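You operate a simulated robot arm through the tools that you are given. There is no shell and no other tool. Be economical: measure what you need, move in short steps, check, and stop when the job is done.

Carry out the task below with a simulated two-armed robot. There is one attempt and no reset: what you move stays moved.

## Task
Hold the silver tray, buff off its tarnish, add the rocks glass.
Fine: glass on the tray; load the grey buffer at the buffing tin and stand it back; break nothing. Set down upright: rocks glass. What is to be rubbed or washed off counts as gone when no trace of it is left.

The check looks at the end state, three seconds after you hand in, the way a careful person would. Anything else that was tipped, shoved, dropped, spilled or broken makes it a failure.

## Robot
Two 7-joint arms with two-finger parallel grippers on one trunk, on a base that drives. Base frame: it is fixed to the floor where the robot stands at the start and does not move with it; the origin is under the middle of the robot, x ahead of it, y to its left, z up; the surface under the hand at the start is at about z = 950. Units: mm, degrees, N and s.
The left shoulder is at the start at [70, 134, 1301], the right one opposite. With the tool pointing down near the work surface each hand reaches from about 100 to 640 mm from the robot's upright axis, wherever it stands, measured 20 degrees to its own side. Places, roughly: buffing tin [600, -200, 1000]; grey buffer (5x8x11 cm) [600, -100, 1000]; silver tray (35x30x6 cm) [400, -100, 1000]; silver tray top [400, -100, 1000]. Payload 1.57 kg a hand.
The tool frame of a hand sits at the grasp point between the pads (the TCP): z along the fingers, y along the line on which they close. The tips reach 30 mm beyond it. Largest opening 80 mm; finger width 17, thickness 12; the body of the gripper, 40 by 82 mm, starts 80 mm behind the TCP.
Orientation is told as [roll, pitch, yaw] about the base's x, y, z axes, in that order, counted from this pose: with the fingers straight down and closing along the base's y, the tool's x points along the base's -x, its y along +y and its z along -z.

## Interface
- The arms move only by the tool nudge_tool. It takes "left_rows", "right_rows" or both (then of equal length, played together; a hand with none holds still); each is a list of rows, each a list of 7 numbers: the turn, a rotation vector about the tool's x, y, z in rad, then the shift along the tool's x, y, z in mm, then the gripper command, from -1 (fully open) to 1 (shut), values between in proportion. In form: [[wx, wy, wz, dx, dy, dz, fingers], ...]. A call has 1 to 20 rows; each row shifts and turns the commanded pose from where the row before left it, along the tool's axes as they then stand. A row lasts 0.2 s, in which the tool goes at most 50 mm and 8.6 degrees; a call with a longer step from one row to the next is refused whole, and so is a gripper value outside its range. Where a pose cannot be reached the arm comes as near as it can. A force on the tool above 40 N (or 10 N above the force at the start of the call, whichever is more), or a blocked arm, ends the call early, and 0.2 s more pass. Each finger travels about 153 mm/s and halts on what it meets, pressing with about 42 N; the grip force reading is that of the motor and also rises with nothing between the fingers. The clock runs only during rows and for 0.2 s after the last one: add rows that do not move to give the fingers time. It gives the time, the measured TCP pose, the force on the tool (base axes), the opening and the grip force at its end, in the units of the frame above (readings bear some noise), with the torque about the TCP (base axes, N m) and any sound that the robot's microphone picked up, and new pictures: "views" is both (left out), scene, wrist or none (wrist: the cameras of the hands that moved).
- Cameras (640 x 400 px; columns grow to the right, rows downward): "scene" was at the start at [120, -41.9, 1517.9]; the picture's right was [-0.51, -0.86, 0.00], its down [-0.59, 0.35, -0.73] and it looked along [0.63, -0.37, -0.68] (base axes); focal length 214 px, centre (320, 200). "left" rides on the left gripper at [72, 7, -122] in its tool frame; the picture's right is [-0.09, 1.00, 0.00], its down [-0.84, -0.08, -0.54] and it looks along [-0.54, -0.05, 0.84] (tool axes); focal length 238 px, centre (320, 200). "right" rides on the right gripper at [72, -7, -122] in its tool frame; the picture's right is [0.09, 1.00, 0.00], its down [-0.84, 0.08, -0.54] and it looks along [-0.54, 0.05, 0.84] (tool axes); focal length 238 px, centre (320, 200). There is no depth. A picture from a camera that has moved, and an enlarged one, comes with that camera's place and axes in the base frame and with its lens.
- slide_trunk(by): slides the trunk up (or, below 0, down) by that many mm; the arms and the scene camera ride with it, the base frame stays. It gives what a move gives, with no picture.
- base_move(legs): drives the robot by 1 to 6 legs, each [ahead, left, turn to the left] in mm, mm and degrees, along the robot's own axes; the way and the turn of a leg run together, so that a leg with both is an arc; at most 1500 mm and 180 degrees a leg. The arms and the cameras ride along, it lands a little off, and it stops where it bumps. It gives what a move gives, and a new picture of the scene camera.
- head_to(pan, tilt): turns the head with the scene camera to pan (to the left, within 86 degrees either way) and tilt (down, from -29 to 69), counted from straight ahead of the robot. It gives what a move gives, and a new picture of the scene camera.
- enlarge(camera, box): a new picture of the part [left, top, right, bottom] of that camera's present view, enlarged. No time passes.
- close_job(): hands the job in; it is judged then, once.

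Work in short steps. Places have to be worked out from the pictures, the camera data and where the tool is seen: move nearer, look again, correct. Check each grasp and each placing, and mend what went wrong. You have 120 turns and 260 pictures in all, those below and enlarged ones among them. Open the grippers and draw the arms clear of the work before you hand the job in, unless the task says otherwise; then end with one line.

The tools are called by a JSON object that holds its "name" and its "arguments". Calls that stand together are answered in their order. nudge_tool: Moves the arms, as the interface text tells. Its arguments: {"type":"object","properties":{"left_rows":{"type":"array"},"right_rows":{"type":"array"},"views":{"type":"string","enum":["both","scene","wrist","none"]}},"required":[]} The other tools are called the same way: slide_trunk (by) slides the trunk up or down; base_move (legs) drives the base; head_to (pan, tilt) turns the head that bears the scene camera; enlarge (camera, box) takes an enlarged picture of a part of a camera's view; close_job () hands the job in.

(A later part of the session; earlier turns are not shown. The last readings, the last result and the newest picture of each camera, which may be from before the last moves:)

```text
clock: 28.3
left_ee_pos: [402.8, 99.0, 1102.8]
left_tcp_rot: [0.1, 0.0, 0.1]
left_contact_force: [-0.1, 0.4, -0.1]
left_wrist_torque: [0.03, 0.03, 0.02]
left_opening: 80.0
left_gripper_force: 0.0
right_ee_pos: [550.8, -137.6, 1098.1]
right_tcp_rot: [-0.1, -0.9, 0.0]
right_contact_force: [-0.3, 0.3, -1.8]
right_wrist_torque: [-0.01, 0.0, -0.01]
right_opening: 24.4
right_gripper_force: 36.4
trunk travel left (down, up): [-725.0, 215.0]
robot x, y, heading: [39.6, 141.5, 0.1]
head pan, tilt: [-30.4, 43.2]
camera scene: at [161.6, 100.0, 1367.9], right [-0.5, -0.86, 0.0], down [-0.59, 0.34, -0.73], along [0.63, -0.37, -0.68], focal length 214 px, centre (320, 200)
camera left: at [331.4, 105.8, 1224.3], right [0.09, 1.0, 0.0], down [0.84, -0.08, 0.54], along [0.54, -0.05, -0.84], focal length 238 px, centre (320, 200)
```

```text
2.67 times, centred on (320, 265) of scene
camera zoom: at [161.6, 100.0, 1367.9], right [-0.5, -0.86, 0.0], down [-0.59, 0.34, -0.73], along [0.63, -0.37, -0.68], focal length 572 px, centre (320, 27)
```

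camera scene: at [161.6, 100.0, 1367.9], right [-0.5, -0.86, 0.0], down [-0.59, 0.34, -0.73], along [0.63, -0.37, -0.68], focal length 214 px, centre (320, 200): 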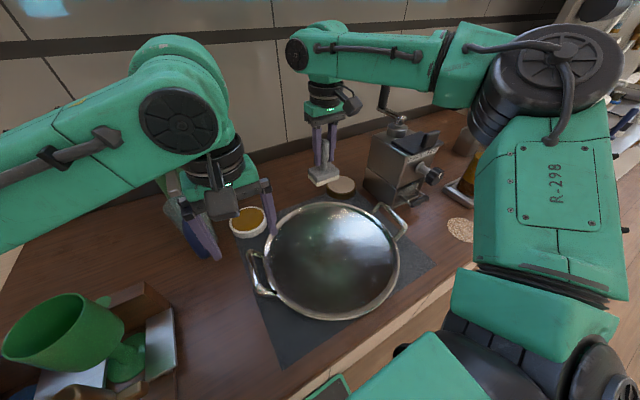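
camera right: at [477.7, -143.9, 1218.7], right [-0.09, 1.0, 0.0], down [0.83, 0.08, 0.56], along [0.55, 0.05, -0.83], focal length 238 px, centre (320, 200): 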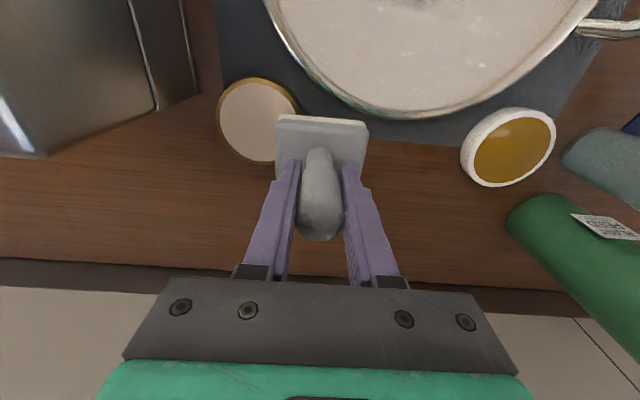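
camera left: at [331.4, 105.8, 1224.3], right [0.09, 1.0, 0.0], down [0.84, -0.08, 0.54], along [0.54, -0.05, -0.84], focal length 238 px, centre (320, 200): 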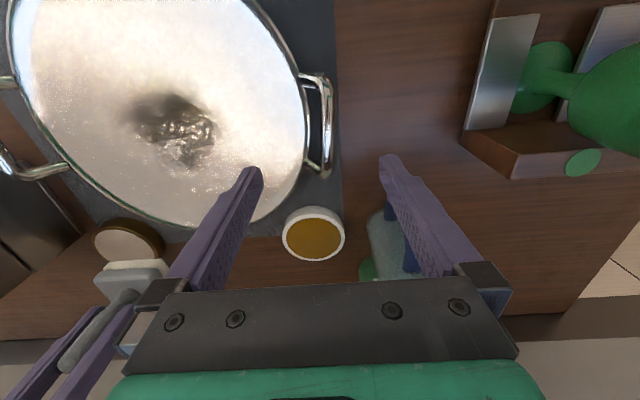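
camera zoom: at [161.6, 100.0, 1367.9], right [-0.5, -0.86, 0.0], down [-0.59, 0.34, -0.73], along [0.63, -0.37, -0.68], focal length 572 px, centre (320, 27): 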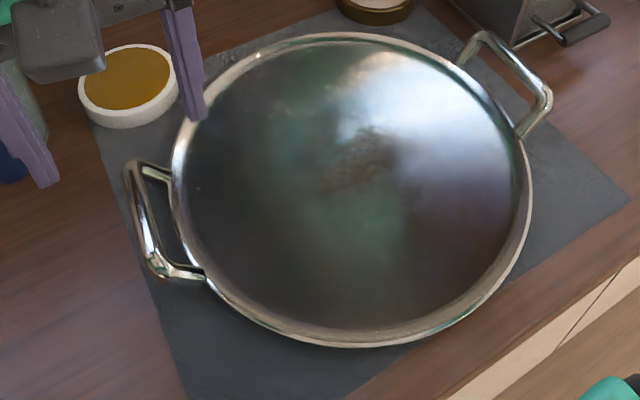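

Triangulating gives the handle bar from x≈354 to 445 at y≈105, at a height of about 985–1003, with only a narrow gap to the rim. I go lower with the fingers half open and look from near.

{"name": "nudge_tool", "arguments": {"left_rows": [[0, 0, 0.04, 10, 2, 12, -0.8], [0, 0, 0.04, 10, 2, 12, -0.6], [0, 0, 0, 8, 2, 12, -0.5], [0, 0, 0, 0, 0, 10, -0.4], [0, 0, 0, 0, 0, 0, -0.4], [0, 0, 0, 0, 0, 0, -0.4]], "views": "wrist"}}

{"name": "enlarge", "arguments": {"camera": "left", "box": [220, 60, 420, 260]}}

```text
clock: 29.7
left_ee_pos: [374.0, 106.6, 1056.7]
left_tcp_rot: [0.1, -0.1, -4.5]
left_contact_force: [-0.1, -0.4, 0.3]
left_wrist_torque: [-0.04, 0.0, -0.01]
left_opening: 55.9
left_gripper_force: 0.1
right_ee_pos: [550.8, -137.7, 1097.4]
right_tcp_rot: [0.0, -0.9, 0.0]
right_contact_force: [-0.1, 0.6, -1.0]
right_wrist_torque: [-0.02, -0.01, -0.01]
right_opening: 24.4
right_gripper_force: 36.3
trunk travel left (down, up): [-725.0, 215.0]
robot x, y, heading: [43.4, 141.4, -0.0]
head pan, tilt: [-30.4, 43.2]
camera left: at [303.4, 119.4, 1178.8], right [0.17, 0.99, 0.0], down [0.83, -0.14, 0.54], along [0.53, -0.09, -0.84], focal length 238 px, centre (320, 200)
```

left: 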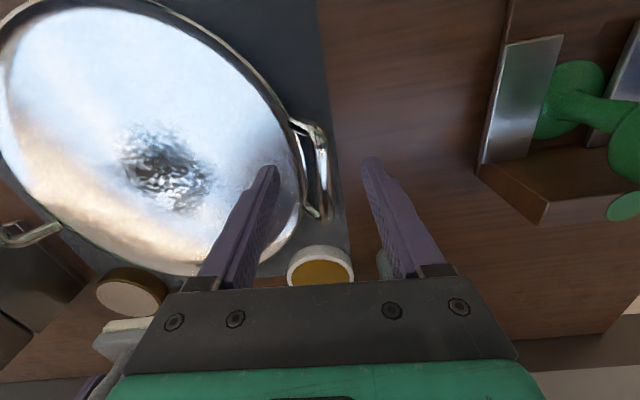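

```text
2.00 times, centred on (320, 160) of left
camera zoom: at [303.4, 119.4, 1178.8], right [0.17, 0.99, 0.0], down [0.83, -0.14, 0.54], along [0.53, -0.09, -0.84], focal length 477 px, centre (320, 280)
```

zoom: 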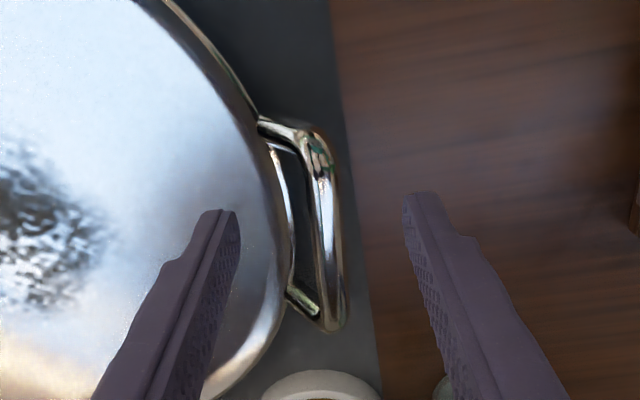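

The bar triangulates to z≈994, running from (355,111) to (447,100), with about a 16 mm gap to the rim near x=372. I narrow the fingers to about 18 mm just above the bar and check the alignment.

{"name": "nudge_tool", "arguments": {"left_rows": [[0, 0, 0.035, 2, 3, 0, -0.1], [0, 0, 0, 0, 0, 6, 0.3], [0, 0, 0, 0, 0, 6, 0.55], [0, 0, 0, 0, 0, 6, 0.55], [0, 0, 0, 0, 0, 3, 0.55]], "views": "wrist"}}

{"name": "enlarge", "arguments": {"camera": "left", "box": [260, 90, 400, 230]}}

```text
clock: 30.9
left_ee_pos: [372.4, 109.8, 1036.2]
left_tcp_rot: [0.1, -0.1, -6.5]
left_contact_force: [-0.6, 0.2, -0.1]
left_wrist_torque: [0.03, 0.02, 0.01]
left_opening: 17.7
left_gripper_force: 0.1
right_ee_pos: [549.9, -137.5, 1097.7]
right_tcp_rot: [0.1, -0.9, 0.1]
right_contact_force: [-0.7, -0.4, -1.1]
right_wrist_torque: [0.03, -0.01, 0.01]
right_opening: 24.6
right_gripper_force: 36.5
trunk travel left (down, up): [-725.0, 215.0]
robot x, y, heading: [42.5, 140.0, 0.2]
head pan, tilt: [-30.4, 43.2]
camera left: at [303.2, 125.0, 1157.6], right [0.2, 0.98, 0.0], down [0.82, -0.17, 0.54], along [0.53, -0.11, -0.84], focal length 238 px, centre (320, 200)
```

left: 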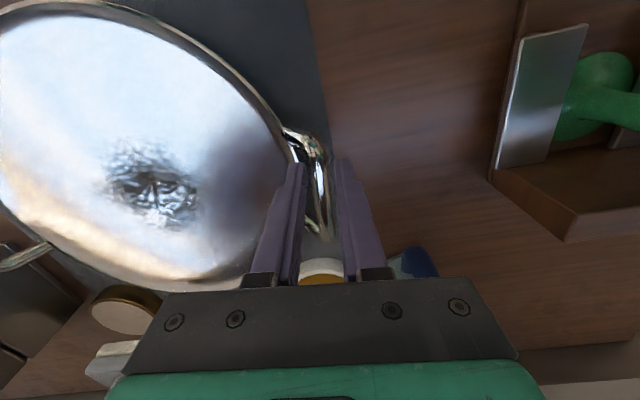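

```text
2.86 times, centred on (330, 160) of left
camera zoom: at [303.2, 125.0, 1157.6], right [0.2, 0.98, 0.0], down [0.82, -0.17, 0.54], along [0.53, -0.11, -0.84], focal length 681 px, centre (291, 314)
```

zoom: 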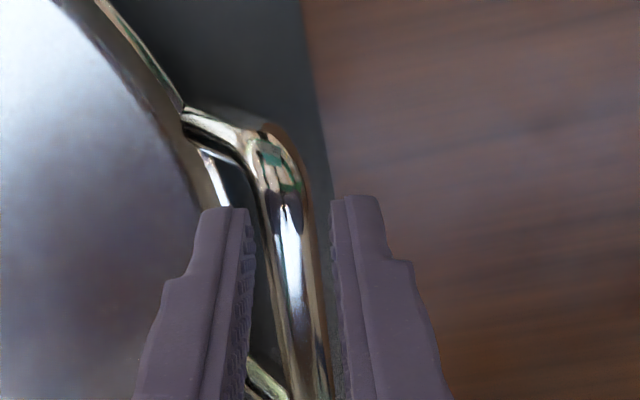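

The fingers line up with the bar, the inner one over the gap. I descend slowly to put the tips just below the bar.

{"name": "nudge_tool", "arguments": {"left_rows": [[0, 0, 0, -4, 0, 4, 0.55], [0, 0, 0, 0, 0, 4, 0.55], [0, 0, 0, 0, 0, 4, 0.55], [0, 0, 0, 0, 0, 4, 0.55], [0, 0, 0, 0, 0, 3, 0.55], [0, 0, 0, 0, 0, 0, 0.55]], "views": "wrist"}}

{"name": "enlarge", "arguments": {"camera": "left", "box": [260, 90, 400, 230]}}

```text
clock: 32.3
left_ee_pos: [371.0, 101.6, 1025.7]
left_tcp_rot: [0.8, -1.5, -6.5]
left_contact_force: [-0.7, 2.7, -0.6]
left_wrist_torque: [0.13, 0.03, 0.02]
left_opening: 20.1
left_gripper_force: 1.1
right_ee_pos: [540.4, -146.4, 1101.6]
right_tcp_rot: [0.5, -1.5, 0.0]
right_contact_force: [-0.2, -0.2, -0.9]
right_wrist_torque: [-0.01, 0.0, -0.01]
right_opening: 24.6
right_gripper_force: 36.1
trunk travel left (down, up): [-725.0, 215.0]
robot x, y, heading: [41.0, 144.3, -0.3]
head pan, tilt: [-30.4, 43.2]
camera left: at [296.8, 115.3, 1146.2], right [0.2, 0.98, 0.02], down [0.81, -0.18, 0.56], along [0.56, -0.1, -0.83], focal length 238 px, centre (320, 200)
```

left: 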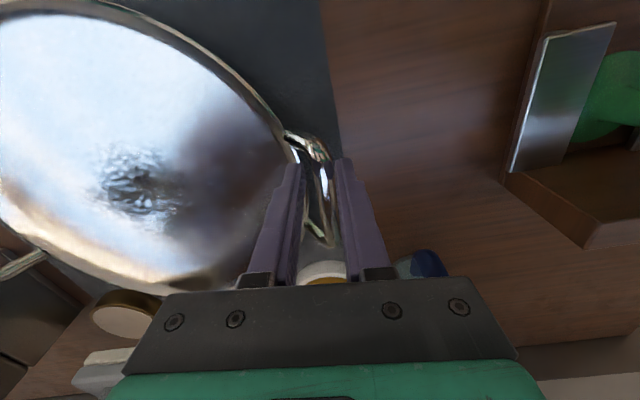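

```text
2.86 times, centred on (330, 160) of left
camera zoom: at [296.8, 115.3, 1146.2], right [0.2, 0.98, 0.02], down [0.81, -0.18, 0.56], along [0.56, -0.1, -0.83], focal length 681 px, centre (291, 314)
```

zoom: 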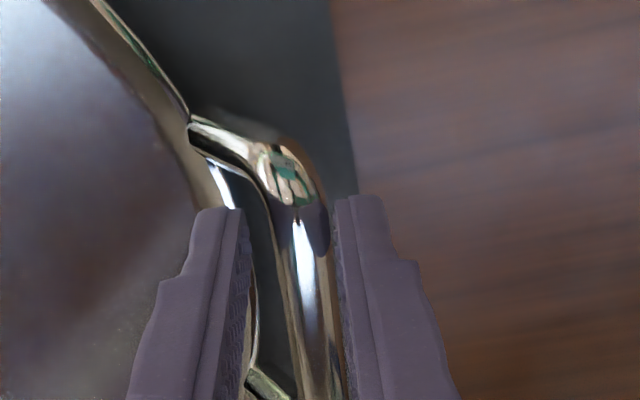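

The readings shifted: the left hand sits 8 mm off in y and both hands moved, so something is touching. I back up 12 mm and re-read.

{"name": "nudge_tool", "arguments": {"left_rows": [[0, 0, 0, 0, 0, -6, 0.55], [0, 0, 0, 0, 0, -6, 0.55], [0, 0, 0, 0, 0, 0, 0.55]]}}

{"name": "enlarge", "arguments": {"camera": "left", "box": [260, 90, 400, 230]}}

```text
clock: 33.1
left_ee_pos: [369.6, 103.4, 1037.0]
left_tcp_rot: [0.6, -1.7, -6.5]
left_contact_force: [0.2, -0.4, 0.6]
left_wrist_torque: [0.04, -0.01, 0.03]
left_opening: 18.1
left_gripper_force: 0.0
right_ee_pos: [539.9, -144.8, 1101.9]
right_tcp_rot: [0.5, -1.5, -0.1]
right_contact_force: [-0.2, 0.1, -0.8]
right_wrist_torque: [0.0, 0.02, 0.03]
right_opening: 24.6
right_gripper_force: 36.3
trunk travel left (down, up): [-725.0, 215.0]
robot x, y, heading: [42.6, 141.4, 0.1]
head pan, tilt: [-30.4, 43.2]
camera scene: at [148.1, 90.4, 1369.0], right [-0.5, -0.86, -0.01], down [-0.58, 0.35, -0.73], along [0.64, -0.36, -0.68], focal length 214 px, centre (320, 200)
camera left: at [295.9, 117.1, 1156.8], right [0.2, 0.98, 0.01], down [0.81, -0.18, 0.56], along [0.55, -0.1, -0.83], focal length 238 px, centre (320, 200)
```

scene: 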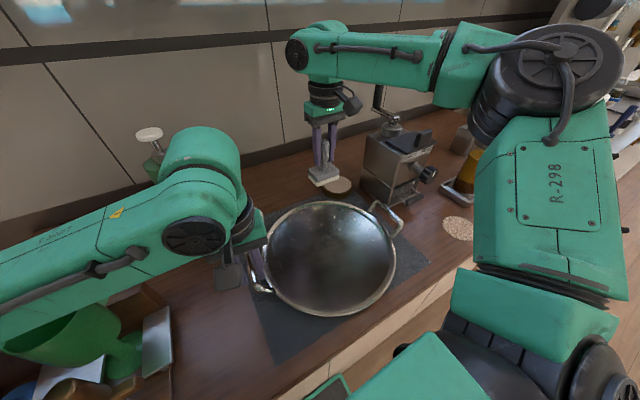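
left: 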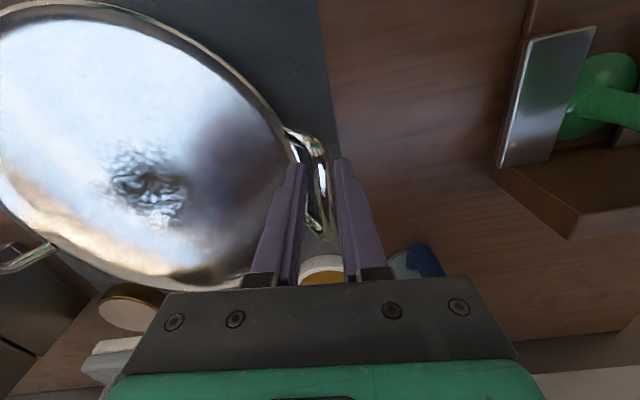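

```text
2.86 times, centred on (330, 160) of left
camera zoom: at [295.9, 117.1, 1156.8], right [0.2, 0.98, 0.01], down [0.81, -0.18, 0.56], along [0.55, -0.1, -0.83], focal length 681 px, centre (291, 314)
```

zoom: 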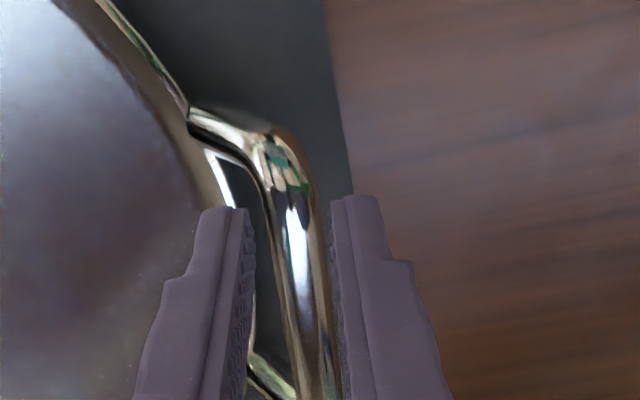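

The body still leans a little, so something other than the hand may be pressing. I check the left forearm against the green goblet.

{"name": "enlarge", "arguments": {"camera": "scene", "box": [0, 200, 260, 400]}}

{"name": "head_to", "arguments": {"pan": 20, "tilt": 50}}

```text
2.00 times, centred on (130, 300) of scene
camera zoom: at [148.1, 90.4, 1369.0], right [-0.5, -0.86, -0.01], down [-0.58, 0.35, -0.73], along [0.64, -0.36, -0.68], focal length 429 px, centre (700, 0)
```

zoom: 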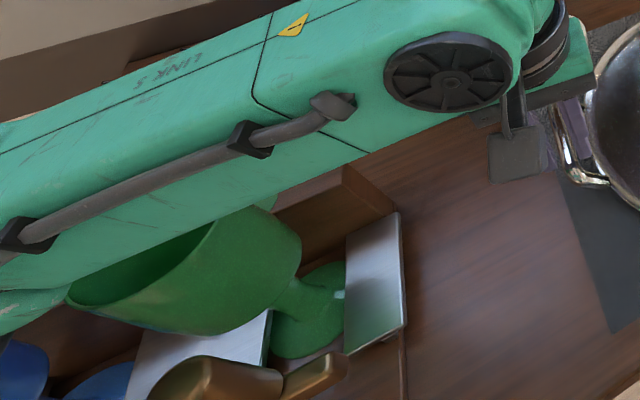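

```text
clock: 34.3
left_ee_pos: [367.3, 101.9, 1035.7]
left_tcp_rot: [0.7, -1.5, -6.5]
left_contact_force: [0.1, -0.2, 0.3]
left_wrist_torque: [0.01, 0.02, -0.01]
left_opening: 18.2
left_gripper_force: 0.2
right_ee_pos: [538.4, -146.0, 1101.6]
right_tcp_rot: [0.5, -1.6, 0.0]
right_contact_force: [0.4, -0.3, -1.0]
right_wrist_torque: [-0.01, -0.01, 0.01]
right_opening: 24.7
right_gripper_force: 36.7
trunk travel left (down, up): [-725.0, 215.0]
robot x, y, heading: [44.8, 140.2, -0.1]
head pan, tilt: [20.0, 50.0]
camera scene: at [147.5, 156.9, 1360.2], right [0.34, -0.94, 0.0], down [-0.71, -0.26, -0.65], along [0.61, 0.23, -0.76], focal length 214 px, centre (320, 200)
```

scene: 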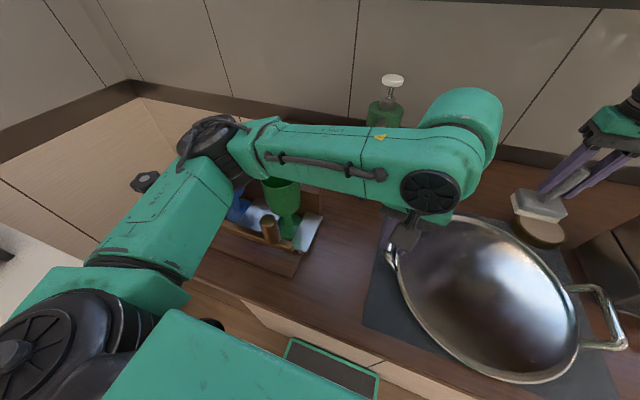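

The left forearm seems to be bearing on the goblet. I raise the left hand straight up to relieve it and check.

{"name": "nudge_tool", "arguments": {"left_rows": [[0, 0, 0, 0, 0, -20, 0.55], [0, 0, 0, 0, 0, -20, 0.55], [0, 0, 0, 0, 0, -20, 0.55], [0, 0, 0, 0, 0, -20, 0.55], [0, 0, 0, 0, 0, 0, 0.55]], "views": "scene"}}

{"name": "enlarge", "arguments": {"camera": "scene", "box": [180, 80, 400, 280]}}

```text
clock: 35.5
left_ee_pos: [377.1, 111.0, 1107.9]
left_tcp_rot: [0.1, 0.1, -6.6]
left_contact_force: [-0.3, -0.3, 0.1]
left_wrist_torque: [0.01, 0.0, 0.01]
left_opening: 18.0
left_gripper_force: 0.1
right_ee_pos: [550.1, -137.2, 1097.9]
right_tcp_rot: [0.0, -0.9, -0.1]
right_contact_force: [-0.2, 0.6, -1.6]
right_wrist_torque: [-0.01, 0.02, 0.01]
right_opening: 24.4
right_gripper_force: 36.5
trunk travel left (down, up): [-725.0, 215.0]
robot x, y, heading: [39.6, 143.5, 0.3]
head pan, tilt: [20.0, 50.0]
camera scene: at [162.9, 168.9, 1358.2], right [0.34, -0.94, 0.0], down [-0.72, -0.26, -0.64], along [0.6, 0.22, -0.77], focal length 214 px, centre (320, 200)
```

scene: 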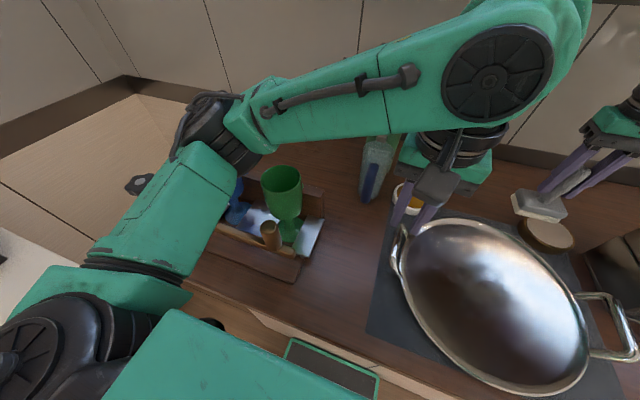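

```text
2.00 times, centred on (290, 180) of scene
camera zoom: at [162.9, 168.9, 1358.2], right [0.34, -0.94, 0.0], down [-0.72, -0.26, -0.64], along [0.6, 0.22, -0.77], focal length 429 px, centre (380, 240)
```

zoom: 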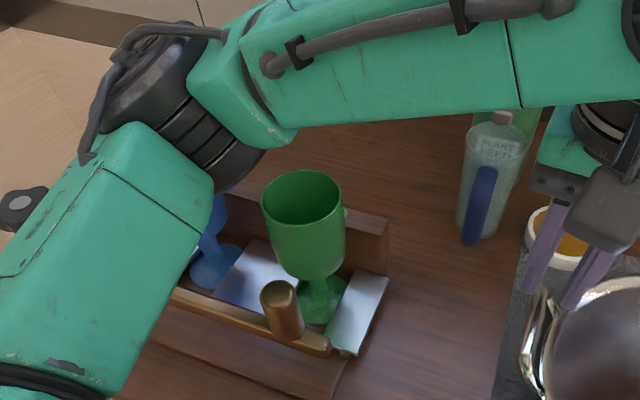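

The body came upright again and the goblet still stands in its rack. I raise the trunk back to the original height and move the right hand back over the tray. Then I'll drive the base right so the left forearm clears the goblet at about [372,312].

{"name": "slide_trunk", "arguments": {"by": 150}}

{"name": "nudge_tool", "arguments": {"right_rows": [[0, 0, 0, 20, 12, 0, 1], [0, 0, 0, 20, 12, 0, 1], [0, 0, 0, 20, 12, 0, 1], [0, 0, 0, 20, 12, 0, 1], [0, 0, 0, 20, 12, 0, 1], [0, 0, 0, 20, 12, 0, 1], [0, 0, 0, 20, 12, 0, 1], [0, 0, 0, 20, 12, 0, 1], [0, 0, 0, 0, 0, 0, 1]], "views": "none"}}

{"name": "base_move", "arguments": {"legs": [[-15, 0, 0], [0, -140, 0]]}}

```text
clock: 37.2
left_ee_pos: [376.4, 110.4, 1258.2]
left_tcp_rot: [-0.1, 0.0, -6.5]
left_contact_force: [0.8, -0.4, 0.2]
left_wrist_torque: [0.0, 0.0, 0.02]
left_opening: 18.2
left_gripper_force: 0.1
right_ee_pos: [550.4, -136.4, 1247.6]
right_tcp_rot: [0.0, -0.8, 0.0]
right_contact_force: [0.3, 0.1, -0.5]
right_wrist_torque: [0.02, 0.03, -0.02]
right_opening: 24.3
right_gripper_force: 36.2
trunk travel left (down, up): [-875.0, 65.0]
robot x, y, heading: [40.1, 143.8, -0.1]
head pan, tilt: [20.0, 50.0]
```

```text
clock: 39.2
left_ee_pos: [377.3, 109.5, 1258.0]
left_tcp_rot: [-0.1, 0.0, -6.4]
left_contact_force: [-0.2, 0.0, -0.4]
left_wrist_torque: [-0.01, 0.0, 0.0]
left_opening: 18.3
left_gripper_force: 0.1
right_ee_pos: [391.3, -41.2, 1246.3]
right_tcp_rot: [0.1, -0.9, -0.1]
right_contact_force: [0.2, -0.7, -0.8]
right_wrist_torque: [0.03, 0.02, -0.01]
right_opening: 24.4
right_gripper_force: 36.3
trunk travel left (down, up): [-875.0, 65.0]
robot x, y, heading: [44.7, 144.1, 0.2]
head pan, tilt: [20.0, 50.0]
```

```text
clock: 40.9
left_ee_pos: [360.7, -25.2, 1259.0]
left_tcp_rot: [-0.2, -0.1, -6.4]
left_contact_force: [-0.6, -0.6, -0.3]
left_wrist_torque: [-0.03, -0.02, -0.02]
left_opening: 18.1
left_gripper_force: 0.1
right_ee_pos: [375.5, -177.1, 1247.5]
right_tcp_rot: [-0.1, -0.9, -0.1]
right_contact_force: [-0.4, 0.8, -2.1]
right_wrist_torque: [-0.01, 0.02, 0.02]
right_opening: 24.8
right_gripper_force: 36.6
trunk travel left (down, up): [-875.0, 65.0]
robot x, y, heading: [26.7, 2.8, 0.2]
head pan, tilt: [20.0, 50.0]
camera scene: at [147.2, 33.7, 1508.4], right [0.35, -0.94, 0.0], down [-0.72, -0.27, -0.64], along [0.6, 0.22, -0.77], focal length 214 px, centre (320, 200)
```

scene: 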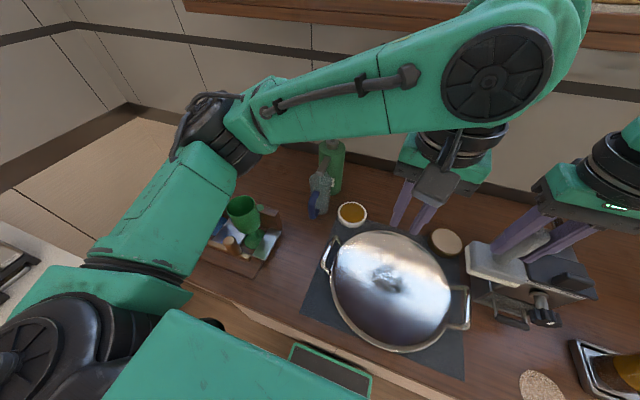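

Both hands are high and clear. I take the left hand to above the handle and watch the forearm against the goblet.

{"name": "nudge_tool", "arguments": {"left_rows": [[0, 0, 0, 0, 25, 0, 0.55], [0, 0, 0, 0, 25, 0, 0.55], [0, 0, 0, 0, 25, 10, 0.55], [0, 0, 0, 0, 25, 20, 0.55], [0, 0, 0, 0, 25, 30, 0.55], [0, 0, 0, 0, 11, 30, 0.55], [0, 0, 0, 0, 0, 30, 0.55], [0, 0, 0, 0, 0, 30, 0.55], [0, 0, 0, 0, 0, 20, 0.55], [0, 0, 0, 0, 0, 0, 0.55]]}}

```text
clock: 43.1
left_ee_pos: [377.3, 108.3, 1086.2]
left_tcp_rot: [0.0, 0.0, -6.4]
left_contact_force: [-0.4, 0.4, 0.2]
left_wrist_torque: [-0.01, -0.01, -0.02]
left_opening: 18.0
left_gripper_force: 0.0
right_ee_pos: [376.4, -179.4, 1248.0]
right_tcp_rot: [0.0, -0.9, 0.0]
right_contact_force: [-0.2, -0.6, -1.0]
right_wrist_torque: [0.01, 0.02, 0.02]
right_opening: 24.6
right_gripper_force: 36.5
trunk travel left (down, up): [-875.0, 65.0]
robot x, y, heading: [24.1, 7.0, 0.1]
head pan, tilt: [20.0, 50.0]
camera scene: at [147.8, 29.3, 1508.4], right [0.34, -0.94, 0.0], down [-0.72, -0.26, -0.64], along [0.6, 0.22, -0.77], focal length 214 px, centre (320, 200)
camera left: at [306.9, 121.9, 1208.3], right [0.2, 0.98, 0.0], down [0.82, -0.17, 0.54], along [0.53, -0.11, -0.84], focal length 238 px, centre (320, 200)
```

scene: 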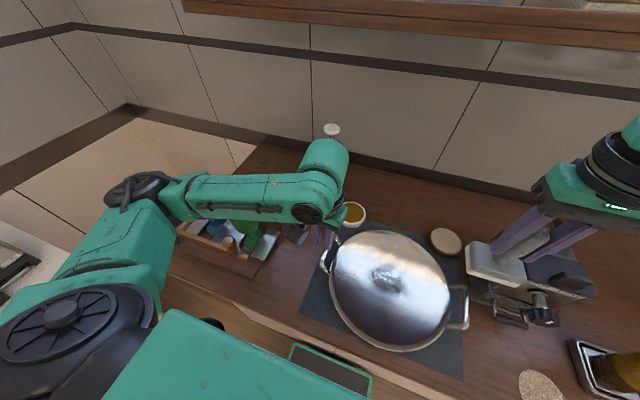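
left: 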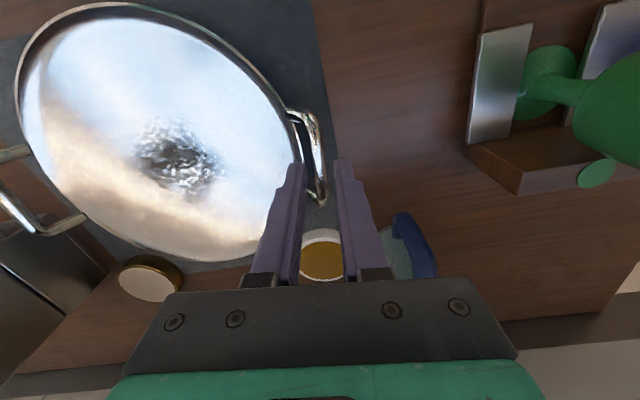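

The forearm is higher this time. I descend to just above the bar and check both the bar alignment and the goblet clearance.

{"name": "nudge_tool", "arguments": {"left_rows": [[0, 0, 0, 0, 0, 15, 0.55], [0, 0, 0, 0, 0, 15, 0.55], [0, 0, 0, 0, 0, 15, 0.55], [0, 0, 0, 0, 0, 0, 0.55]], "views": "scene"}}

{"name": "enlarge", "arguments": {"camera": "left", "box": [260, 90, 400, 230]}}

{"name": "enlarge", "arguments": {"camera": "scene", "box": [150, 130, 370, 290]}}

```text
clock: 44.1
left_ee_pos: [377.1, 106.1, 1041.7]
left_tcp_rot: [-0.1, 0.0, -6.3]
left_contact_force: [-0.3, 0.1, -0.4]
left_wrist_torque: [0.04, 0.0, -0.03]
left_opening: 18.1
left_gripper_force: 0.2
right_ee_pos: [375.1, -179.4, 1247.7]
right_tcp_rot: [0.0, -0.8, 0.0]
right_contact_force: [0.3, -0.1, -0.8]
right_wrist_torque: [0.01, -0.03, -0.02]
right_opening: 24.6
right_gripper_force: 36.0
trunk travel left (down, up): [-875.0, 65.0]
robot x, y, heading: [25.5, 8.0, 0.5]
head pan, tilt: [20.0, 50.0]
camera scene: at [147.7, 29.8, 1508.4], right [0.34, -0.94, 0.0], down [-0.72, -0.26, -0.64], along [0.6, 0.22, -0.77], focal length 214 px, centre (320, 200)
```

scene: 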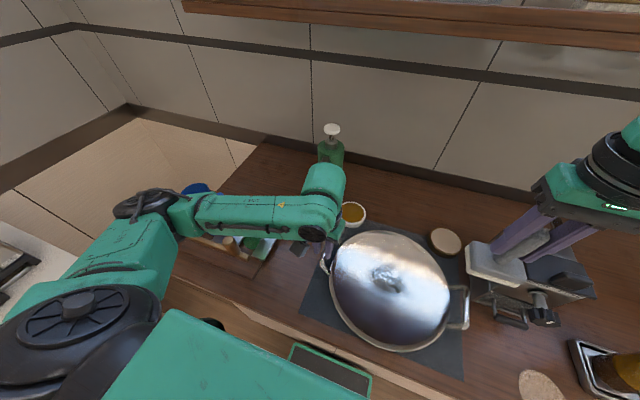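

```text
2.86 times, centred on (330, 160) of left
camera zoom: at [307.2, 121.7, 1163.7], right [0.2, 0.98, 0.0], down [0.82, -0.17, 0.54], along [0.53, -0.11, -0.84], focal length 681 px, centre (291, 314)
```

zoom: 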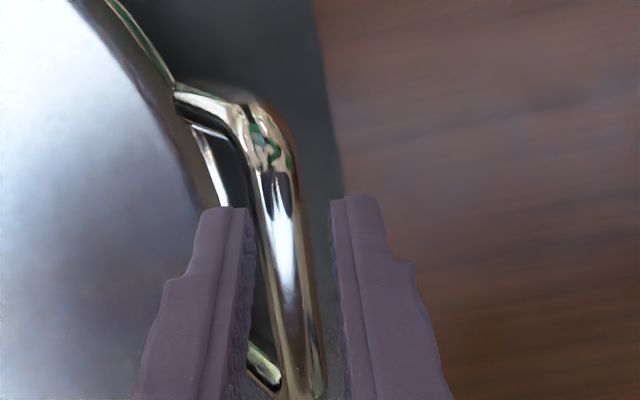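

```text
2.50 times, centred on (260, 210) of scene
camera zoom: at [147.7, 29.8, 1508.4], right [0.34, -0.94, 0.0], down [-0.72, -0.26, -0.64], along [0.6, 0.22, -0.77], focal length 536 px, centre (470, 175)
```

zoom: 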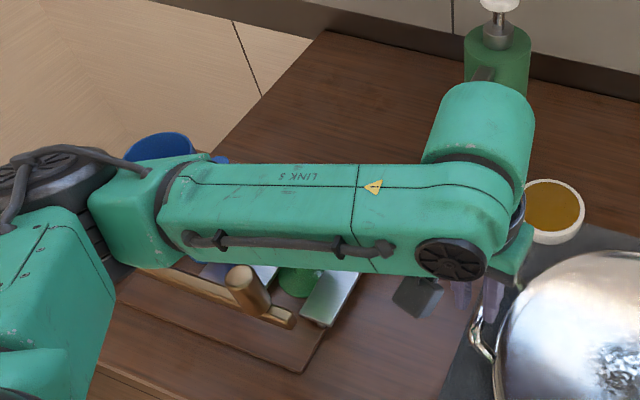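

The forearm passes over the goblet area with what I estimate is a small margin. I raise the trunk another 60 mm to lift the elbow, then bring the hand back down to the same place.

{"name": "slide_trunk", "arguments": {"by": 60}}

{"name": "nudge_tool", "arguments": {"left_rows": [[0, 0, 0, 0, 0, 20, 0.55], [0, 0, 0, 0, -1, 20, 0.55], [0, 0, 0, 0, 0, 20, 0.55], [0, 0, 0, 0, 0, 0, 0.55]], "views": "scene"}}

{"name": "enlarge", "arguments": {"camera": "left", "box": [260, 90, 400, 230]}}

{"name": "enlarge", "arguments": {"camera": "scene", "box": [150, 130, 370, 290]}}

```text
clock: 45.1
left_ee_pos: [377.7, 106.0, 1102.3]
left_tcp_rot: [-0.1, 0.0, -6.3]
left_contact_force: [-0.7, 0.2, 0.9]
left_wrist_torque: [-0.02, 0.01, -0.01]
left_opening: 18.0
left_gripper_force: 0.0
right_ee_pos: [375.8, -179.8, 1306.2]
right_tcp_rot: [0.0, -0.8, 0.0]
right_contact_force: [-1.1, -0.2, -1.0]
right_wrist_torque: [0.0, 0.01, 0.01]
right_opening: 24.5
right_gripper_force: 36.1
trunk travel left (down, up): [-935.0, 5.0]
robot x, y, heading: [26.8, 4.7, 0.4]
head pan, tilt: [20.0, 50.0]
```

```text
clock: 46.1
left_ee_pos: [378.9, 105.1, 1040.7]
left_tcp_rot: [0.0, 0.0, -6.4]
left_contact_force: [0.0, 0.3, 0.4]
left_wrist_torque: [-0.02, 0.01, -0.02]
left_opening: 18.1
left_gripper_force: 0.1
right_ee_pos: [375.1, -179.2, 1307.4]
right_tcp_rot: [0.0, -1.0, 0.1]
right_contact_force: [1.0, -0.3, -1.9]
right_wrist_torque: [-0.01, 0.0, 0.02]
right_opening: 24.7
right_gripper_force: 36.6
trunk travel left (down, up): [-935.0, 5.0]
robot x, y, heading: [29.0, 2.3, 0.1]
head pan, tilt: [20.0, 50.0]
camera scene: at [147.7, 29.7, 1568.4], right [0.34, -0.94, 0.0], down [-0.72, -0.26, -0.64], along [0.6, 0.22, -0.77], focal length 214 px, centre (320, 200)
```

scene: 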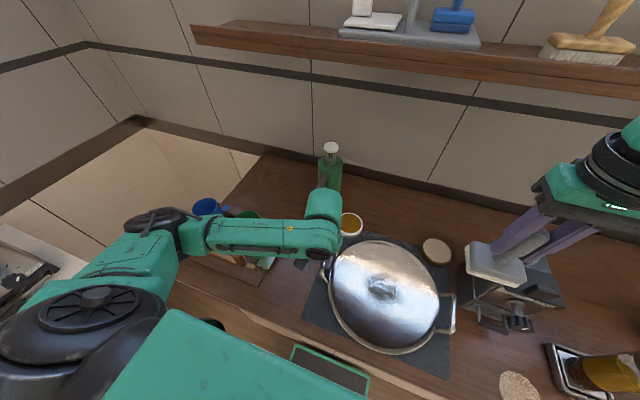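

```text
2.86 times, centred on (330, 160) of left
camera zoom: at [308.2, 121.3, 1162.5], right [0.2, 0.98, 0.0], down [0.82, -0.17, 0.54], along [0.53, -0.11, -0.84], focal length 681 px, centre (291, 314)
```

zoom: 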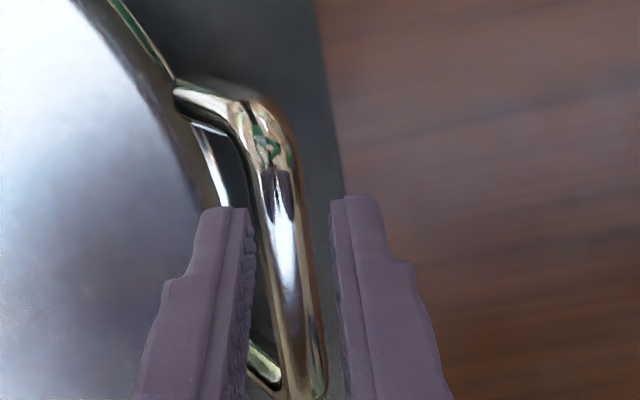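

```text
2.50 times, centred on (260, 210) of scene
camera zoom: at [147.7, 29.7, 1568.4], right [0.34, -0.94, 0.0], down [-0.72, -0.26, -0.64], along [0.6, 0.22, -0.77], focal length 536 px, centre (470, 175)
```

zoom: 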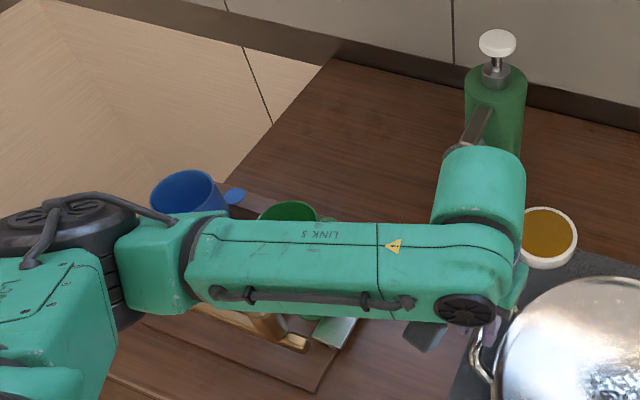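

Aligned, and the forearm is on the near side of the goblet. I descend onto the bar.

{"name": "nudge_tool", "arguments": {"left_rows": [[0, 0, 0, 0, 0, 5, 0.55], [0, 0, 0, 0, 0, 5, 0.55], [0, 0, 0, 0, 0, 5, 0.55], [0, 0, 0, 0, 0, 5, 0.55], [0, 0, 0, 0, 0, 3, 0.55], [0, 0, 0, 0, 0, 0, 0.55]], "views": "none"}}

{"name": "enlarge", "arguments": {"camera": "left", "box": [260, 90, 400, 230]}}

```text
clock: 47.5
left_ee_pos: [377.8, 105.6, 1018.6]
left_tcp_rot: [-0.1, 0.0, -6.4]
left_contact_force: [0.1, -1.3, -0.4]
left_wrist_torque: [-0.02, 0.01, -0.01]
left_opening: 18.8
left_gripper_force: 0.2
right_ee_pos: [376.0, -178.7, 1307.1]
right_tcp_rot: [0.0, -0.9, 0.0]
right_contact_force: [0.2, 0.3, -0.8]
right_wrist_torque: [0.01, 0.02, 0.01]
right_opening: 24.5
right_gripper_force: 36.3
trunk travel left (down, up): [-935.0, 5.0]
robot x, y, heading: [24.3, 3.2, 0.1]
head pan, tilt: [20.0, 50.0]
```

```text
2.86 times, centred on (330, 160) of left
camera zoom: at [306.9, 120.4, 1140.7], right [0.2, 0.98, 0.0], down [0.82, -0.17, 0.54], along [0.53, -0.11, -0.84], focal length 681 px, centre (291, 314)
```

zoom: 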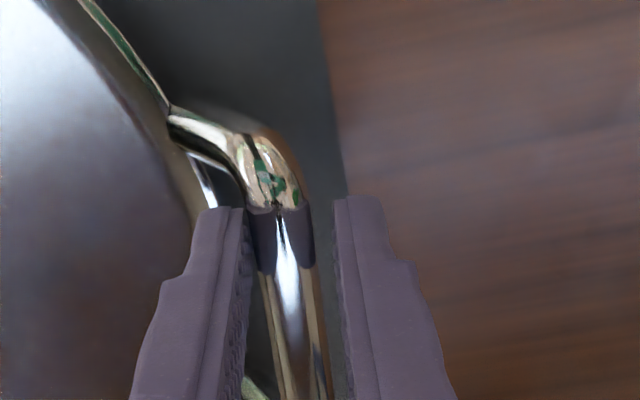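

The fingers straddle the bar. I close them, shifting 2 mm toward the bar's centre.

{"name": "nudge_tool", "arguments": {"left_rows": [[0, 0, 0, 0, -1, 2, 0.7], [0, 0, 0, 0, -1, 1, 0.85], [0, 0, 0, 0, 0, 0, 1], [0, 0, 0, 0, 0, 0, 1]], "views": "none"}}

{"name": "enlarge", "arguments": {"camera": "left", "box": [220, 60, 420, 260]}}

```text
clock: 48.5
left_ee_pos: [377.1, 105.2, 1015.8]
left_tcp_rot: [0.0, -0.2, -6.4]
left_contact_force: [6.6, 5.0, 23.2]
left_wrist_torque: [0.08, -0.24, 0.5]
left_opening: 14.9
left_gripper_force: 31.0
right_ee_pos: [375.7, -178.5, 1307.8]
right_tcp_rot: [0.0, -1.0, 0.0]
right_contact_force: [1.1, -0.4, -1.0]
right_wrist_torque: [0.0, -0.05, 0.01]
right_opening: 24.8
right_gripper_force: 35.9
trunk travel left (down, up): [-935.0, 5.0]
robot x, y, heading: [28.3, 5.7, 0.2]
head pan, tilt: [20.0, 50.0]
```

```text
2.00 times, centred on (320, 160) of left
camera zoom: at [306.7, 119.8, 1138.3], right [0.2, 0.98, 0.0], down [0.82, -0.17, 0.55], along [0.53, -0.11, -0.84], focal length 477 px, centre (320, 280)
```

zoom: 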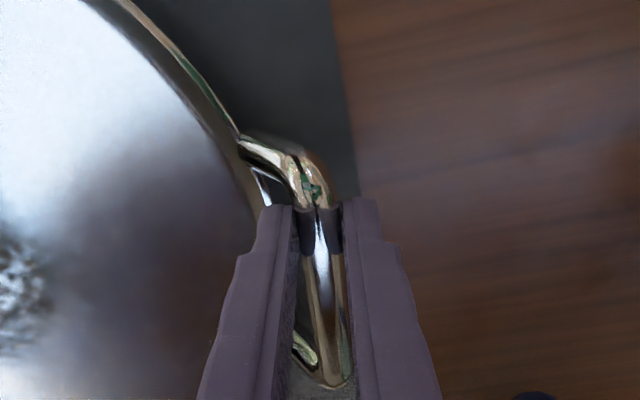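

The handle is gripped (14.9 mm, 31 N). I look at the tarnish through the right hand's camera before lowering the pad.

{"name": "nudge_tool", "arguments": {"right_rows": [[0, 0, 0, 10, 12, 15, 1], [0, 0, 0, 10, 12, 15, 1], [0, 0, 0, 10, 12, 15, 1], [0, 0, 0, 10, 12, 15, 1], [0, 0, 0, 0, 12, 15, 1], [0, 0, 0, 0, 0, 15, 1], [0, 0, 0, 0, 0, 0, 1]], "views": "both"}}

```text
clock: 50.1
left_ee_pos: [376.8, 103.7, 1014.9]
left_tcp_rot: [0.1, 0.0, -6.5]
left_contact_force: [5.5, 3.0, 17.6]
left_wrist_torque: [0.07, -0.2, 0.42]
left_opening: 14.5
left_gripper_force: 31.0
right_ee_pos: [336.8, -118.6, 1223.9]
right_tcp_rot: [0.1, -0.9, 0.0]
right_contact_force: [0.4, 0.9, -1.2]
right_wrist_torque: [0.02, -0.05, -0.03]
right_opening: 24.4
right_gripper_force: 36.2
right hand out of reach, approached as far as the arm can: row 6
trunk travel left (down, up): [-935.0, 5.0]
robot x, y, heading: [28.7, 4.5, 0.1]
head pan, tilt: [20.0, 50.0]
camera scene: at [146.9, 30.1, 1568.5], right [0.34, -0.94, 0.0], down [-0.72, -0.26, -0.64], along [0.6, 0.22, -0.77], focal length 214 px, centre (320, 200)
camera right: at [265.2, -125.4, 1344.8], right [-0.09, 1.0, 0.0], down [0.83, 0.08, 0.55], along [0.55, 0.05, -0.83], focal length 238 px, centre (320, 200)
```

scene: 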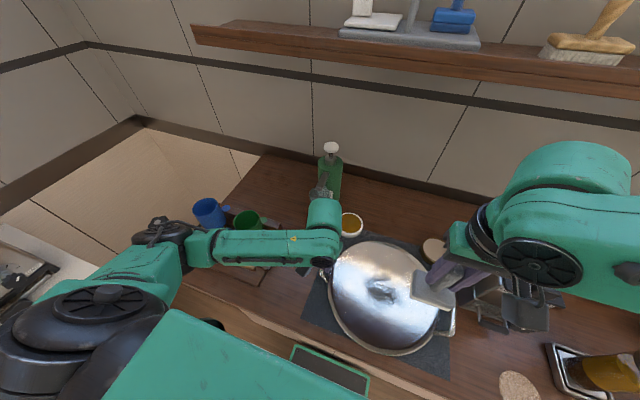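
right: 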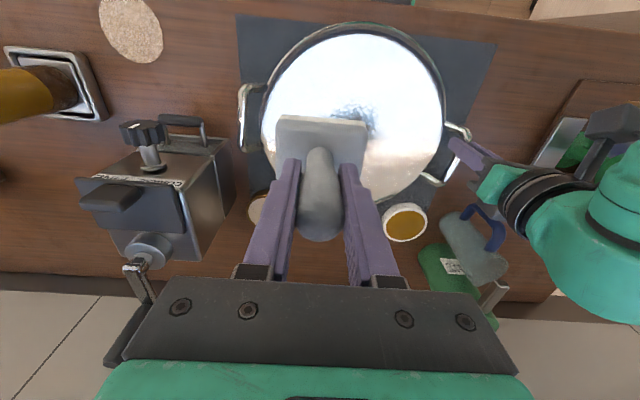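

{"name": "nudge_tool", "arguments": {"right_rows": [[0, 0, 0, -12, 10, 0, 1], [0, 0, 0, -12, 12, 5, 1], [0, 0, 0, -12, 12, 15, 1], [0, 0, 0, -12, 12, 20, 1], [0, 0, 0, 0, 11, 20, 1], [0, 0, 0, 0, 0, 20, 1], [0, 0, 0, 0, 0, 20, 1], [0, 0, 0, 0, 0, 0, 1]], "views": "both"}}

```text
clock: 51.9
left_ee_pos: [377.0, 104.6, 1015.8]
left_tcp_rot: [-0.1, 0.0, -6.3]
left_contact_force: [0.2, 1.8, 6.4]
left_wrist_torque: [0.03, 0.2, 0.31]
left_opening: 14.6
left_gripper_force: 31.3
right_ee_pos: [387.3, -62.1, 1125.9]
right_tcp_rot: [0.1, -0.9, 0.0]
right_contact_force: [-0.7, 0.4, -1.1]
right_wrist_torque: [-0.02, 0.01, -0.01]
right_opening: 24.6
right_gripper_force: 36.6
trunk travel left (down, up): [-935.0, 5.0]
robot x, y, heading: [25.4, 4.1, 0.1]
head pan, tilt: [20.0, 50.0]
camera scene: at [146.9, 30.0, 1568.5], right [0.34, -0.94, 0.0], down [-0.72, -0.26, -0.64], along [0.6, 0.22, -0.77], focal length 214 px, centre (320, 200)
camera right: at [315.6, -69.7, 1247.1], right [-0.09, 1.0, 0.0], down [0.83, 0.08, 0.56], along [0.55, 0.05, -0.83], focal length 238 px, centre (320, 200)
```

scene: 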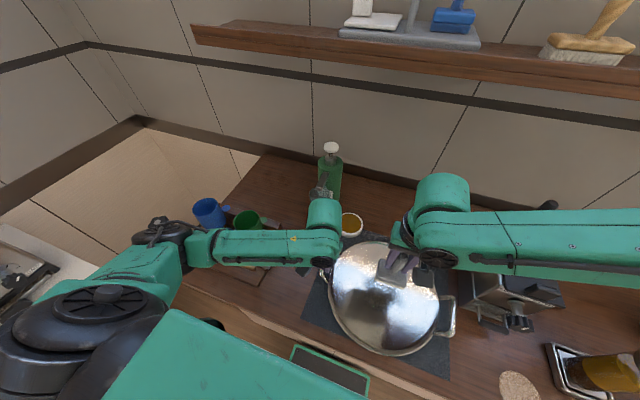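
right: 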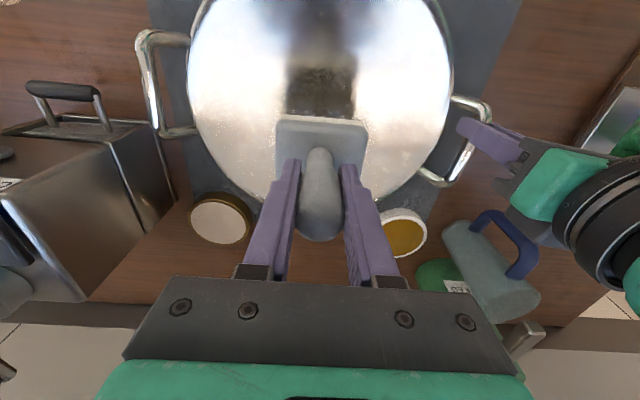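

{"name": "enlarge", "arguments": {"camera": "right", "box": [180, 0, 460, 200]}}

{"name": "enlarge", "arguments": {"camera": "scene", "box": [310, 220, 480, 370]}}

```text
2.00 times, centred on (320, 100) of right
camera zoom: at [315.6, -69.7, 1247.1], right [-0.09, 1.0, 0.0], down [0.83, 0.08, 0.56], along [0.55, 0.05, -0.83], focal length 477 px, centre (320, 400)
```

zoom: 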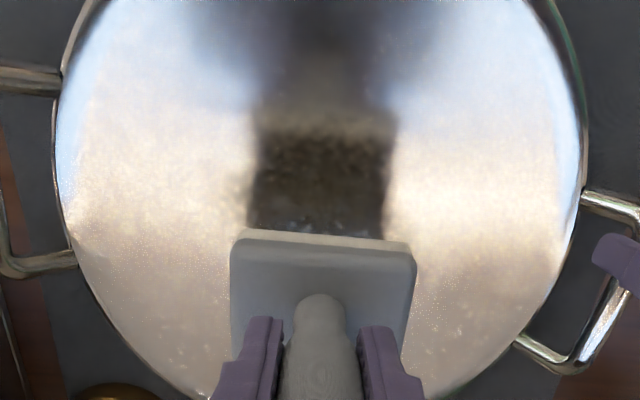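

```text
2.67 times, centred on (395, 295) of scene
camera zoom: at [146.9, 30.0, 1568.5], right [0.34, -0.94, 0.0], down [-0.72, -0.26, -0.64], along [0.6, 0.22, -0.77], focal length 572 px, centre (120, -53)
```

zoom: 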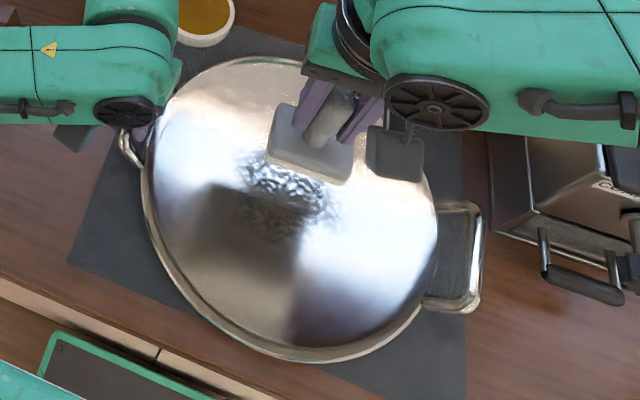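

The tarnish is a textured patch around [373,-67], spanning roughly x 325–420 and y −119 to −15. I lower the pad over its centre in steps until contact.

{"name": "nudge_tool", "arguments": {"right_rows": [[0, 0, 0, 12, -3, 20, 1], [0, 0, 0, 0, 0, 20, 1], [0, 0, 0, 0, 0, 15, 1], [0, 0, 0, 0, 0, 10, 1], [0, 0, 0, 0, 0, 5, 1], [0, 0, 0, 0, 0, 3, 1], [0, 0, 0, 0, 0, 3, 1], [0, 0, 0, 0, 0, 3, 1]], "views": "both"}}

```text
clock: 53.7
left_ee_pos: [377.2, 104.4, 1014.5]
left_tcp_rot: [0.0, -0.1, -6.3]
left_contact_force: [-0.2, -0.4, -0.2]
left_wrist_torque: [0.02, 0.1, 0.13]
left_opening: 14.4
left_gripper_force: 30.4
right_ee_pos: [373.1, -76.7, 1053.9]
right_tcp_rot: [0.0, -0.8, 0.0]
right_contact_force: [0.1, 0.3, -1.7]
right_wrist_torque: [-0.01, 0.03, 0.02]
right_opening: 24.6
right_gripper_force: 36.4
right hand out of reach, approached as far as the arm can: row 4, 5, 7
trunk travel left (down, up): [-935.0, 5.0]
robot x, y, heading: [23.7, 5.2, 0.1]
head pan, tilt: [20.0, 50.0]
camera scene: at [147.7, 29.7, 1568.4], right [0.34, -0.94, 0.0], down [-0.72, -0.26, -0.64], along [0.6, 0.22, -0.77], focal length 214 px, centre (320, 200)
camera right: at [300.7, -83.9, 1174.7], right [-0.09, 1.0, 0.0], down [0.83, 0.08, 0.56], along [0.55, 0.05, -0.83], focal length 238 px, centre (320, 200)
```

scene: 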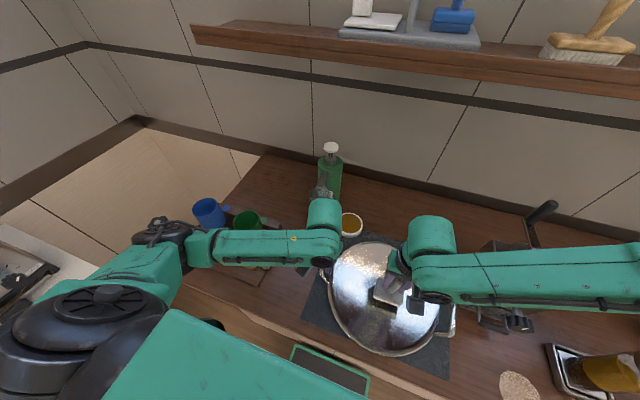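
right: 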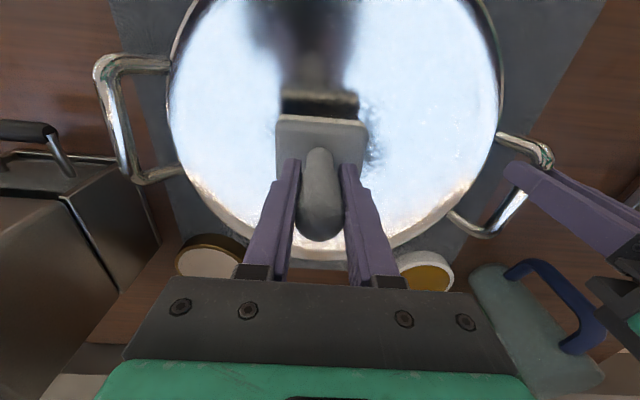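

The right arm can't reach far enough left from here (shoulder limit), but the left forearm now has ample height over the goblet. I lift the pad, release the handle, raise the left hand, and shift the base 80 mm left.

{"name": "nudge_tool", "arguments": {"left_rows": [[0, 0, 0, 0, 0, 0, 0.55], [0, 0, 0, 0, 0, 0, 0.55], [0, 0, 0, 0, 0, -10, 0.55], [0, 0, 0, 0, 0, -15, 0.55], [0, 0, 0, 0, 0, -15, 0.55], [0, 0, 0, 0, 0, -15, 0.55], [0, 0, 0, 0, 0, 0, 0.55]], "right_rows": [[0, 0, 0, 0, 0, -15, 1], [0, 0, 0, 0, -10, -15, 1], [0, 0, 0, 0, -10, -15, 1], [0, 0, 0, 0, -10, -15, 1], [0, 0, 0, 0, -10, -15, 1], [0, 0, 0, 0, -10, 0, 1], [0, 0, 0, 0, 0, 0, 1]], "views": "wrist"}}

{"name": "base_move", "arguments": {"legs": [[0, 85, 0]]}}

```text
clock: 55.3
left_ee_pos: [378.0, 104.5, 1068.2]
left_tcp_rot: [0.0, 0.0, -6.4]
left_contact_force: [-1.0, -0.3, -0.8]
left_wrist_torque: [0.0, -0.01, -0.02]
left_opening: 18.0
left_gripper_force: 0.1
right_ee_pos: [373.5, -126.1, 1126.4]
right_tcp_rot: [-0.1, -1.0, 0.0]
right_contact_force: [0.1, 0.4, -2.0]
right_wrist_torque: [0.02, 0.01, 0.01]
right_opening: 24.4
right_gripper_force: 35.9
trunk travel left (down, up): [-935.0, 5.0]
robot x, y, heading: [25.9, 6.9, 0.1]
head pan, tilt: [20.0, 50.0]
camera right: at [301.5, -132.4, 1247.6], right [-0.09, 1.0, 0.0], down [0.83, 0.08, 0.55], along [0.55, 0.05, -0.83], focal length 238 px, centre (320, 200)
camera left: at [307.4, 119.4, 1192.2], right [0.2, 0.98, 0.0], down [0.82, -0.17, 0.54], along [0.53, -0.11, -0.84], focal length 238 px, centre (320, 200)
```

right: 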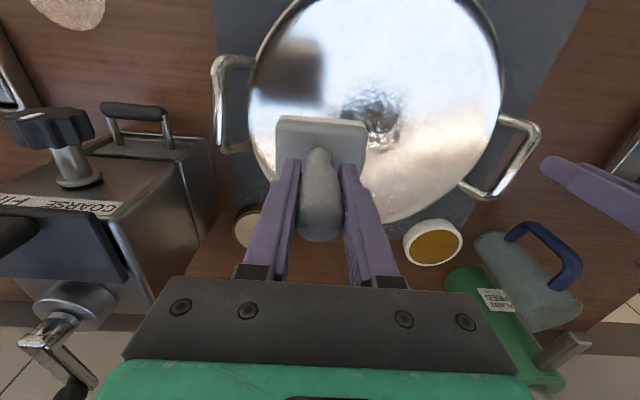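
left: 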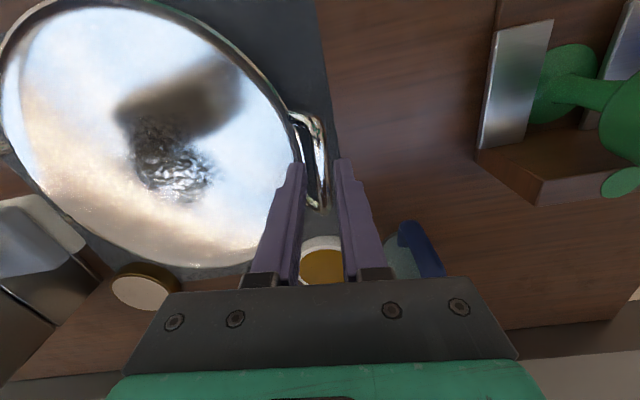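

```text
clock: 56.4
left_ee_pos: [377.6, 183.8, 1070.7]
left_tcp_rot: [0.2, -0.1, -6.5]
left_contact_force: [0.2, -0.6, 0.0]
left_wrist_torque: [0.02, 0.0, -0.01]
left_opening: 18.0
left_gripper_force: 0.0
right_ee_pos: [374.3, -45.7, 1124.7]
right_tcp_rot: [0.4, -0.9, -0.1]
right_contact_force: [-0.5, 0.2, -1.3]
right_wrist_torque: [0.01, 0.0, -0.02]
right_opening: 24.6
right_gripper_force: 36.7
trunk travel left (down, up): [-935.0, 5.0]
robot x, y, heading: [27.4, 87.8, 0.1]
head pan, tilt: [20.0, 50.0]
camera scene: at [147.6, 106.3, 1568.6], right [0.34, -0.94, -0.01], down [-0.72, -0.26, -0.64], along [0.6, 0.23, -0.76], focal length 214 px, centre (320, 200)
```

scene: 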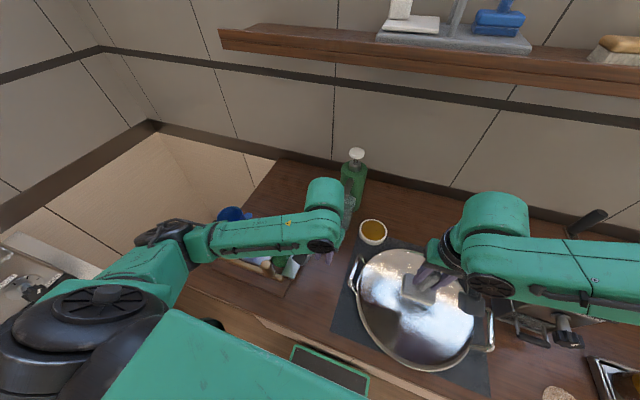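

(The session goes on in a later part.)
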